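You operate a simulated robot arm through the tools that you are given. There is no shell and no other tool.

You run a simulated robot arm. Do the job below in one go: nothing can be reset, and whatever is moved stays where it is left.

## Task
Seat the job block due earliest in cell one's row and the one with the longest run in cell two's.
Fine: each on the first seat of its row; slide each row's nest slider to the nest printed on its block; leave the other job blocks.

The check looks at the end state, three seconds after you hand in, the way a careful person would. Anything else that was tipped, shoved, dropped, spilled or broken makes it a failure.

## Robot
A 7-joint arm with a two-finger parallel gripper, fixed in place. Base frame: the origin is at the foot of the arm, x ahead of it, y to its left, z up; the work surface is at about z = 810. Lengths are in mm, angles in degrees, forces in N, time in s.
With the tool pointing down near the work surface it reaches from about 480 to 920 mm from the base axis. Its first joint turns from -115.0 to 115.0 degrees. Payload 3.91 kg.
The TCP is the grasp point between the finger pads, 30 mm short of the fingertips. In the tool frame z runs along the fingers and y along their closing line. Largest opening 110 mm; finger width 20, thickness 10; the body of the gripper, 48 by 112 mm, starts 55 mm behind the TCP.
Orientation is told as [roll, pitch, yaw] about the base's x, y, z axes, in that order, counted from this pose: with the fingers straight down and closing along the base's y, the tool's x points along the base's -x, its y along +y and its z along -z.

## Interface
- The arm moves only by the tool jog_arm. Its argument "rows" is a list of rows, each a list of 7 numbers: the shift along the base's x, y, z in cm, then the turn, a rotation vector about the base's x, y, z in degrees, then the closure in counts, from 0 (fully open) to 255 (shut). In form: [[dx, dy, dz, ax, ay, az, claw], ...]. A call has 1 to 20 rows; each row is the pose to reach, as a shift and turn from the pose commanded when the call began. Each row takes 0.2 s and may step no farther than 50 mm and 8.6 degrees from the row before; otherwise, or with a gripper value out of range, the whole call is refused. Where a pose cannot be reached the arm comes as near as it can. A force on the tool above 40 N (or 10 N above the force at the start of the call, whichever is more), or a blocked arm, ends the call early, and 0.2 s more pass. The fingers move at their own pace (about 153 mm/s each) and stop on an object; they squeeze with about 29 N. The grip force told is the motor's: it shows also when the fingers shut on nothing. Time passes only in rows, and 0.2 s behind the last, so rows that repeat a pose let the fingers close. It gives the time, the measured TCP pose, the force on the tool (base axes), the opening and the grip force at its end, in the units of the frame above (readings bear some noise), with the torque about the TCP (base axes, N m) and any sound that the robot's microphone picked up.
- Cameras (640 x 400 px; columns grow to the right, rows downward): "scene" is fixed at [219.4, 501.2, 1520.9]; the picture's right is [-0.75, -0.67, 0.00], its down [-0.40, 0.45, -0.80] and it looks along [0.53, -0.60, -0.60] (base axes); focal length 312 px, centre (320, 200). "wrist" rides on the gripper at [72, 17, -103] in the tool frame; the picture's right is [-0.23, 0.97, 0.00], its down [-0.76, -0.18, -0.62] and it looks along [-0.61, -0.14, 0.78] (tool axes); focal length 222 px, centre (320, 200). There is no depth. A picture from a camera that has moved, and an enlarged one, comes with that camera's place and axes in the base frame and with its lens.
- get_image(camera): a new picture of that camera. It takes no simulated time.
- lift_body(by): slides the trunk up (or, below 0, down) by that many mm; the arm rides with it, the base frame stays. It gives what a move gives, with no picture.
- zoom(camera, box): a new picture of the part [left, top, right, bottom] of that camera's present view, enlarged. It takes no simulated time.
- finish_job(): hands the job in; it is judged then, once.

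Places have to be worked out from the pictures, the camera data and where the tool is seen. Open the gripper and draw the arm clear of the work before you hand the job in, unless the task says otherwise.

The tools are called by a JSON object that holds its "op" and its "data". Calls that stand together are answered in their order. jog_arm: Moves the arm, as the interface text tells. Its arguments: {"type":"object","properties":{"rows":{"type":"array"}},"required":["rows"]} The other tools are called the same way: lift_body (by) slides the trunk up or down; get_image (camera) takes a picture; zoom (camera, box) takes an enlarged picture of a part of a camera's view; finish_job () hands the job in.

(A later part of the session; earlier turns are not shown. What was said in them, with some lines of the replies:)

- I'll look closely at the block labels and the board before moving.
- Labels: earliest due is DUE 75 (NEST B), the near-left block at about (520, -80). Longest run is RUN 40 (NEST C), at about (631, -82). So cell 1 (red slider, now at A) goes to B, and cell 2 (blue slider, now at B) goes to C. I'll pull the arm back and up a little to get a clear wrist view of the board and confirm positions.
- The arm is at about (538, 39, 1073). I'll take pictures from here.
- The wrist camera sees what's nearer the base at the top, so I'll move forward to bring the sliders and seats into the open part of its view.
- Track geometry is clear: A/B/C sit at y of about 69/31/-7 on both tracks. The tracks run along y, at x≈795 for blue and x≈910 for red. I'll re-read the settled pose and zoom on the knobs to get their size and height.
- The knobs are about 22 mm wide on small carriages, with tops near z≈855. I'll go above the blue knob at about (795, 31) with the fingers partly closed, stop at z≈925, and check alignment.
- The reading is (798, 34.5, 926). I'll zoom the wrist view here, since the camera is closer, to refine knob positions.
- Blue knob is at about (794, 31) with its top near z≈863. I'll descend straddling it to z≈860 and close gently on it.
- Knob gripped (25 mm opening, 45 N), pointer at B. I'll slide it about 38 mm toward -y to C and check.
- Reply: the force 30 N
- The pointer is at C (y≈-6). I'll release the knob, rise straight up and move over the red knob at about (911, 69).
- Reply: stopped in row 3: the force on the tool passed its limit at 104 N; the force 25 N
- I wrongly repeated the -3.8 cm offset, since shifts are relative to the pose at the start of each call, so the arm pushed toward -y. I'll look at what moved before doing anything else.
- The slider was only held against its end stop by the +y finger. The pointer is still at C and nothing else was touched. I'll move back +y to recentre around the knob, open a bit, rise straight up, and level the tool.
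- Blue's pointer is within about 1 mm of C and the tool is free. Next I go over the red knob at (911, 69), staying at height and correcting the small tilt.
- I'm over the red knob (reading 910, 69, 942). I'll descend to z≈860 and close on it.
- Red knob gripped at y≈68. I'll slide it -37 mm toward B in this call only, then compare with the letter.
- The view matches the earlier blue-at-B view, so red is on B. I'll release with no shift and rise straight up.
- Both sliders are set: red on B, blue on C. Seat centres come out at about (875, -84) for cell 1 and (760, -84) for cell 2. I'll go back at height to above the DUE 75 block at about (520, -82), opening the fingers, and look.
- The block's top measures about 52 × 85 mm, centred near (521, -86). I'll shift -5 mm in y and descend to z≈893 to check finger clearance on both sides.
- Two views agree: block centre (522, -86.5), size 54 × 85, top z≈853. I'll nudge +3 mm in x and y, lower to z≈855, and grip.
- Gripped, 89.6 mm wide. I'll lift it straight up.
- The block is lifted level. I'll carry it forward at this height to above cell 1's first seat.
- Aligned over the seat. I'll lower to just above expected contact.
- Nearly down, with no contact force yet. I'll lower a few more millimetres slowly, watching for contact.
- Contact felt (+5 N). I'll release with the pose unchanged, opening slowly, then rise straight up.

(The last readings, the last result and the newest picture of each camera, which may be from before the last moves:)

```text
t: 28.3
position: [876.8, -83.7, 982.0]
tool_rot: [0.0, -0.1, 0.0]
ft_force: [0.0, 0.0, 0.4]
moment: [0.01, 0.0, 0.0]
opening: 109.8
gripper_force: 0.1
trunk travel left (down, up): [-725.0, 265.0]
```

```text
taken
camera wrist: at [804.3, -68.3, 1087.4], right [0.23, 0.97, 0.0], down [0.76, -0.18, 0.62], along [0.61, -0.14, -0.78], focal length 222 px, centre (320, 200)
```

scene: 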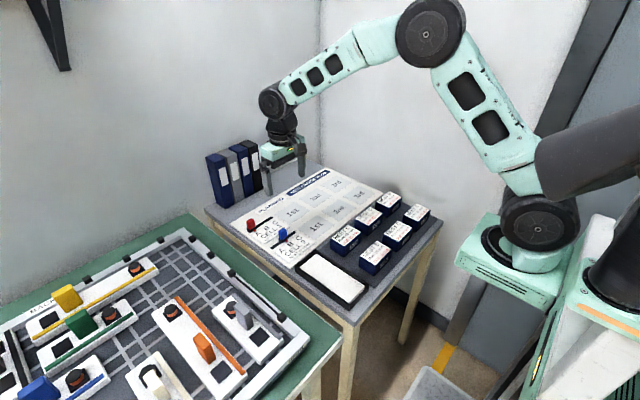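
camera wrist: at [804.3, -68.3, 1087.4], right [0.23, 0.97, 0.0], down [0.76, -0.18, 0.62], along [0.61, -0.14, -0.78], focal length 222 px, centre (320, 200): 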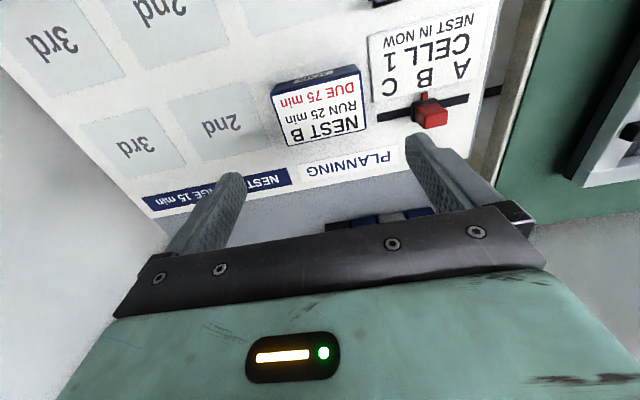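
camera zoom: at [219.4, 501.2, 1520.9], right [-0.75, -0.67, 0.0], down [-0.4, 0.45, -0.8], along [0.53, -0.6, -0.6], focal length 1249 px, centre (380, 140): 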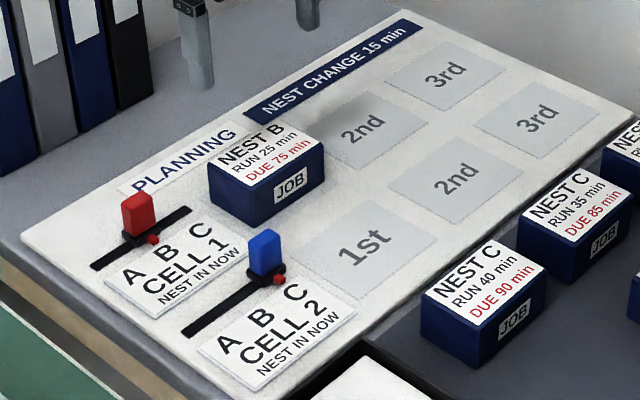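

The block sits on cell 1's seat. I'll zoom to check how well it's centred.

{"op": "zoom", "data": {"camera": "wrist", "box": [180, 40, 420, 190]}}

{"op": "zoom", "data": {"camera": "scene", "box": [270, 185, 330, 235]}}

```text
2.67 times, centred on (300, 115) of wrist
camera zoom: at [804.3, -68.3, 1087.4], right [0.23, 0.97, 0.0], down [0.76, -0.18, 0.62], along [0.61, -0.14, -0.78], focal length 592 px, centre (373, 427)
```

zoom: 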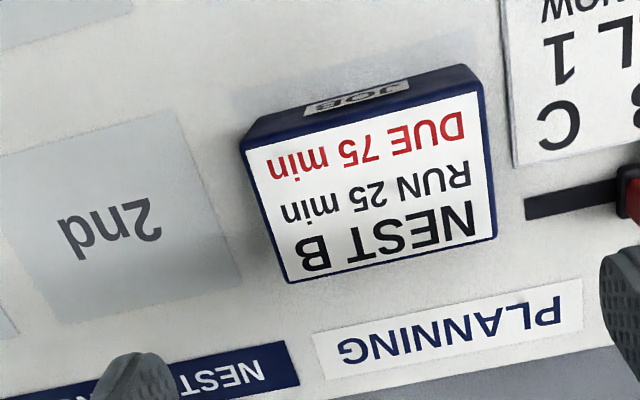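

```text
8.00 times, centred on (300, 210) of scene
camera zoom: at [219.4, 501.2, 1520.9], right [-0.75, -0.67, 0.0], down [-0.4, 0.45, -0.8], along [0.53, -0.6, -0.6], focal length 2498 px, centre (480, 120)
```

zoom: 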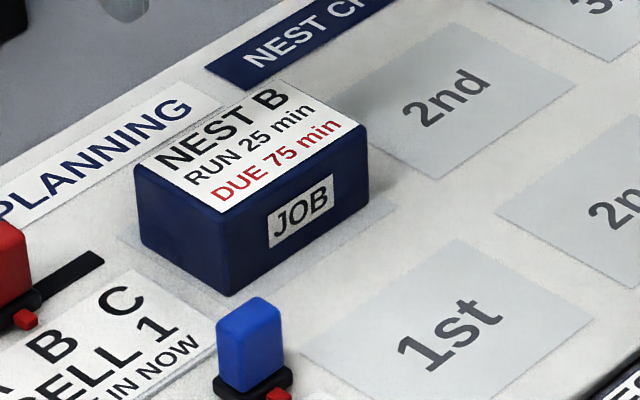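

Centred well on the seat. Now back at height to above the RUN 40 block at about (632, -86).

{"op": "jog_arm", "data": {"rows": [[-4, 0, 0, 0, 0, 0, 0], [-8, 0, 0, 0, 0, 0, 0], [-12, 0, 0, 0, 0, 0, 0], [-16, 0, 0, 0, 0, 0, 0], [-20, -0.1, 0, 0, 0, 0, 0], [-24.4, -0.1, 0, 0, 0, 0, 0], [-24.4, -0.1, -4, 0, 0, 0, 0], [-24.4, -0.1, -4, 0, 0, 0, 0]]}}

{"op": "zoom", "data": {"camera": "wrist", "box": [180, 40, 420, 190]}}

{"op": "zoom", "data": {"camera": "scene", "box": [300, 165, 440, 265]}}

```text
t: 30.1
position: [631.8, -86.3, 937.9]
tool_rot: [0.0, -0.2, 0.0]
ft_force: [0.8, 1.1, -0.7]
moment: [-0.03, 0.01, 0.02]
opening: 110.3
gripper_force: 0.1
trunk travel left (down, up): [-725.0, 265.0]
```

```text
2.67 times, centred on (300, 115) of wrist
camera zoom: at [558.8, -70.3, 1043.6], right [0.23, 0.97, 0.0], down [0.76, -0.18, 0.62], along [0.61, -0.14, -0.78], focal length 592 px, centre (373, 427)
```

zoom: 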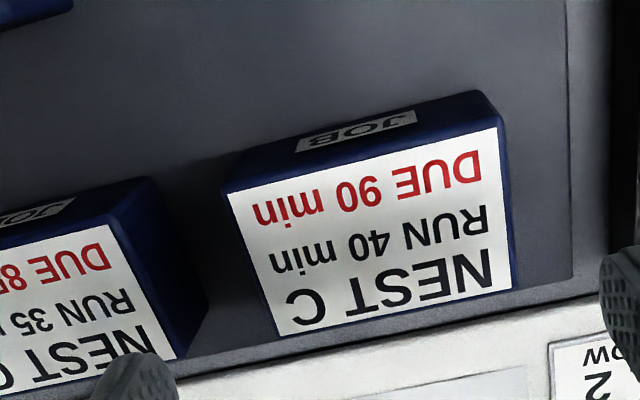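

```text
4.00 times, centred on (370, 215) of scene
camera zoom: at [219.4, 501.2, 1520.9], right [-0.75, -0.67, 0.0], down [-0.4, 0.45, -0.8], along [0.53, -0.6, -0.6], focal length 1249 px, centre (120, 140)
```

zoom: 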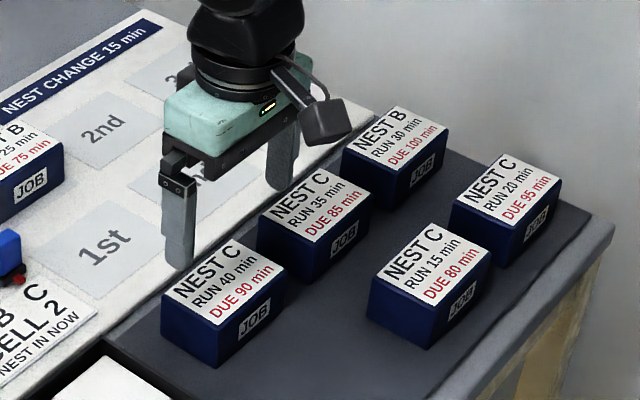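

Block centre is (632, -86), and the tool is already aligned to within 1 mm. I'll descend to z≈855 and grip.

{"op": "jog_arm", "data": {"rows": [[0.1, 0.1, -3, 0, 0, 0, 0], [0.1, 0.1, -6, 0, 0, 0, 0], [0.1, 0.1, -8.35, 0, 0, 0, 0], [0.1, 0.1, -8.35, 0, 0, 0, 0], [0.1, 0.1, -8.35, 0, 0, 0, 255], [0.1, 0.1, -8.35, 0, 0, 0, 255], [0.1, 0.1, -8.35, 0, 0, 0, 255]]}}

```text
t: 31.7
position: [631.3, -84.7, 855.2]
tool_rot: [0.0, -0.1, 0.0]
ft_force: [-0.2, 0.0, 0.1]
moment: [0.02, 0.0, -0.02]
opening: 89.9
gripper_force: 28.8
trunk travel left (down, up): [-725.0, 265.0]
```

Gripped. I'll lift, then carry it forward about 13 cm to above cell 2's first seat.

{"op": "jog_arm", "data": {"rows": [[0, 0, 1, 0, 0, 0, 255], [0, 0, 3, 0, 0, 0, 255], [0, 0, 6, 0, 0, 0, 255], [0, 0, 9, 0, 0, 0, 255], [3, 0, 9, 0, 0, 0, 255], [6, 0, 9, 0, 0, 0, 255], [9, 0.1, 9, 0, 0, 0, 255], [12, 0.1, 9, 0, 0, 0, 255], [12.9, 0.1, 9, 0, 0, 0, 255], [12.9, 0.1, 9, 0, 0, 0, 255], [12.9, 0.1, 9, 0, 0, 0, 255]]}}

{"op": "get_image", "data": {"camera": "wrist"}}

{"op": "zoom", "data": {"camera": "scene", "box": [235, 165, 375, 265]}}

```text
t: 34.1
position: [760.3, -83.5, 945.5]
tool_rot: [-0.1, -0.1, -0.1]
ft_force: [-0.3, 0.6, -1.1]
moment: [-0.01, -0.02, 0.0]
opening: 89.7
gripper_force: 29.5
trunk travel left (down, up): [-725.0, 265.0]
```

```text
taken
camera wrist: at [687.8, -67.4, 1049.6], right [0.23, 0.97, 0.0], down [0.76, -0.18, 0.62], along [0.61, -0.14, -0.78], focal length 222 px, centre (320, 200)
```

wrist: 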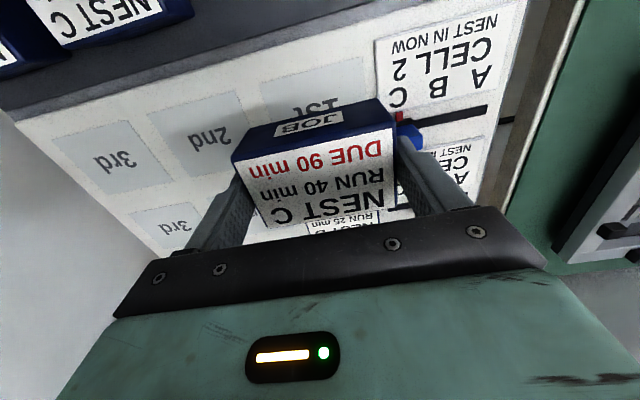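

```text
4.00 times, centred on (305, 215) of scene
camera zoom: at [219.4, 501.2, 1520.9], right [-0.75, -0.67, 0.0], down [-0.4, 0.45, -0.8], along [0.53, -0.6, -0.6], focal length 1249 px, centre (380, 140)
```

zoom: 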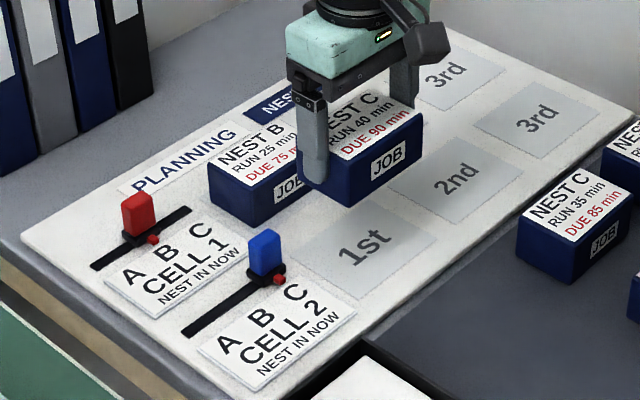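

Aligned (760, -84) with the seat centre (759, -84). I'll lower to about 4 mm above contact, then ease down.

{"op": "jog_arm", "data": {"rows": [[0, 0, -3, 0, 0, 0, 255], [0, 0, -6, 0, 0, 0, 255], [0, 0, -7.6, 0, 0, 0, 255], [0, 0, -8.2, 0, 0, 0, 255], [0, 0, -8.4, 0, 0, 0, 255], [0, 0, -8.5, 0, 0, 0, 255], [0, 0, -8.5, 0, 0, 0, 255]]}}

{"op": "zoom", "data": {"camera": "scene", "box": [255, 185, 355, 255]}}

```text
t: 35.7
position: [761.2, -84.4, 859.7]
tool_rot: [0.0, -0.1, 0.1]
ft_force: [-0.3, 0.2, -1.3]
moment: [-0.02, -0.04, -0.01]
opening: 89.8
gripper_force: 28.9
trunk travel left (down, up): [-725.0, 265.0]
```

```text
5.71 times, centred on (305, 220) of scene
camera zoom: at [219.4, 501.2, 1520.9], right [-0.75, -0.67, 0.0], down [-0.4, 0.45, -0.8], along [0.53, -0.6, -0.6], focal length 1784 px, centre (406, 86)
```

zoom: 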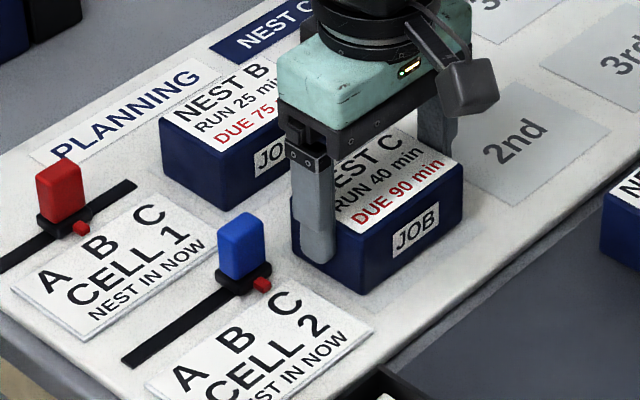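

Just above contact. I'll go down another 1–2 mm.

{"op": "jog_arm", "data": {"rows": [[0, 0, -0.1, 0, 0, 0, 255], [0, 0, -0.15, 0, 0, 0, 255], [0, 0, -0.15, 0, 0, 0, 255]]}}

```text
t: 36.5
position: [760.9, -82.0, 858.8]
tool_rot: [0.0, -0.2, 0.0]
ft_force: [1.8, -0.8, 4.7]
moment: [0.06, 0.11, -0.03]
opening: 89.8
gripper_force: 29.0
trunk travel left (down, up): [-725.0, 265.0]
```

Contact felt (+4.7 N). I'll release in place, open fully, and rise straight up.

{"op": "jog_arm", "data": {"rows": [[0, 0, 0, 0, 0, 0, 255], [0, 0, 0, 0, 0, 0, 30], [0, 0, 0, 0, 0, 0, 10], [0, 0, 0, 0, 0, 0, 0], [0, 0, 1.5, 0, 0, 0, 0], [0, 0, 4, 0, 0, 0, 0], [0, 0, 8, 0, 0, 0, 0], [0, 0, 12, 0, 0, 0, 0], [0, 0, 16, 0, 0, 0, 0], [0, 0, 20, 0, 0, 0, 0]]}}

{"op": "get_image", "data": {"camera": "wrist"}}

{"op": "zoom", "data": {"camera": "scene", "box": [255, 185, 355, 255]}}

{"op": "get_image", "data": {"camera": "scene"}}

```text
t: 38.7
position: [760.2, -83.0, 1057.7]
tool_rot: [-0.1, 0.1, 0.0]
ft_force: [0.6, 0.9, -0.3]
moment: [-0.02, 0.06, -0.03]
opening: 110.0
gripper_force: 0.0
trunk travel left (down, up): [-725.0, 265.0]
```

```text
taken
camera wrist: at [688.0, -68.0, 1162.4], right [0.23, 0.97, 0.0], down [0.76, -0.18, 0.62], along [0.61, -0.14, -0.78], focal length 222 px, centre (320, 200)
```

wrist: 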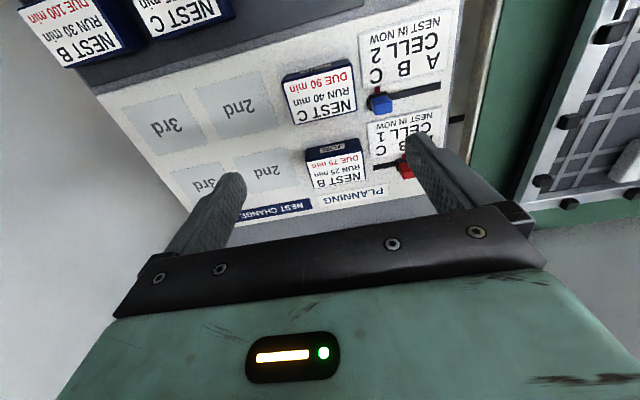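

```text
5.71 times, centred on (305, 220) of scene
camera zoom: at [219.4, 501.2, 1520.9], right [-0.75, -0.67, 0.0], down [-0.4, 0.45, -0.8], along [0.53, -0.6, -0.6], focal length 1784 px, centre (406, 86)
```

zoom: 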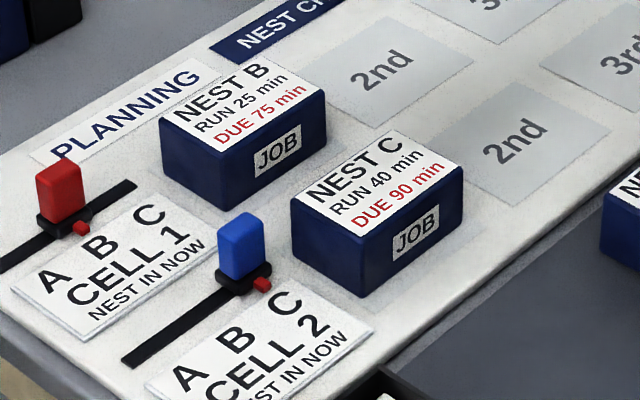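

```text
taken
```

scene: 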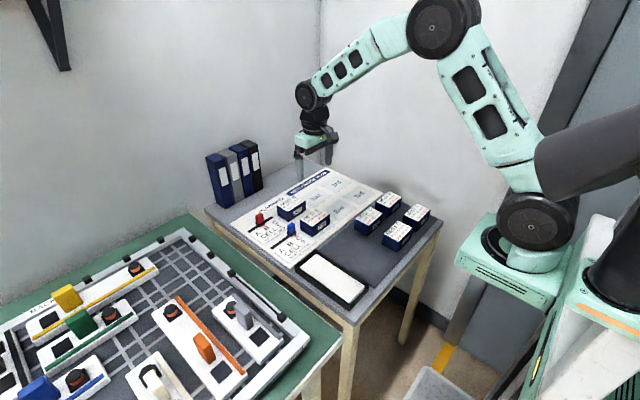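

Both blocks are on their first seats. One last close check of the two slider pointers.

{"op": "zoom", "data": {"camera": "wrist", "box": [330, 10, 470, 190]}}

{"op": "zoom", "data": {"camera": "scene", "box": [245, 205, 315, 260]}}

```text
2.22 times, centred on (400, 100) of wrist
camera zoom: at [688.0, -68.0, 1162.4], right [0.23, 0.97, 0.0], down [0.76, -0.18, 0.62], along [0.61, -0.14, -0.78], focal length 494 px, centre (142, 422)
```

zoom: 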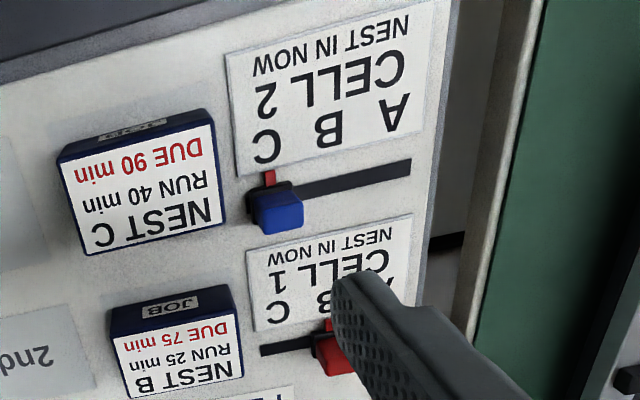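

```text
7.27 times, centred on (280, 232) of scene
camera zoom: at [219.4, 501.2, 1520.9], right [-0.75, -0.67, 0.0], down [-0.4, 0.45, -0.8], along [0.53, -0.6, -0.6], focal length 2271 px, centre (611, -36)
```

zoom: 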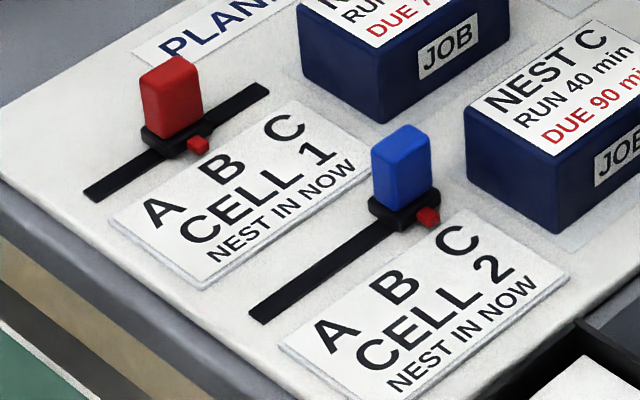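

The pointers read B for cell 1 and C for cell 2. The blocks are seated, the other blocks are untouched, and the gripper is open and well clear above the work. Handing in.

{"op": "finish_job", "data": {}}

```text
The job is handed in.
```

Both blocks are seated and both sliders are set. I've handed the job in, but no verdict came back.

| Row | Block | Seat | Slider |
|---|---|---|---|
| Cell 1 | DUE 75 (RUN 25, NEST B) | First | Moved from A to B |
| Cell 2 | RUN 40 (DUE 90, NEST C) | First | Moved from B to C |

I made one mistake. After setting cell 2's slider, I repeated a 38 mm shift by accident, and a finger pushed the knob against its end stop. The call stopped at 104 N. The close-up pictures taken afterwards show the pointer still on C, and I saw no damage.

The other four job blocks were left where they were. The gripper is open and clear of the work.
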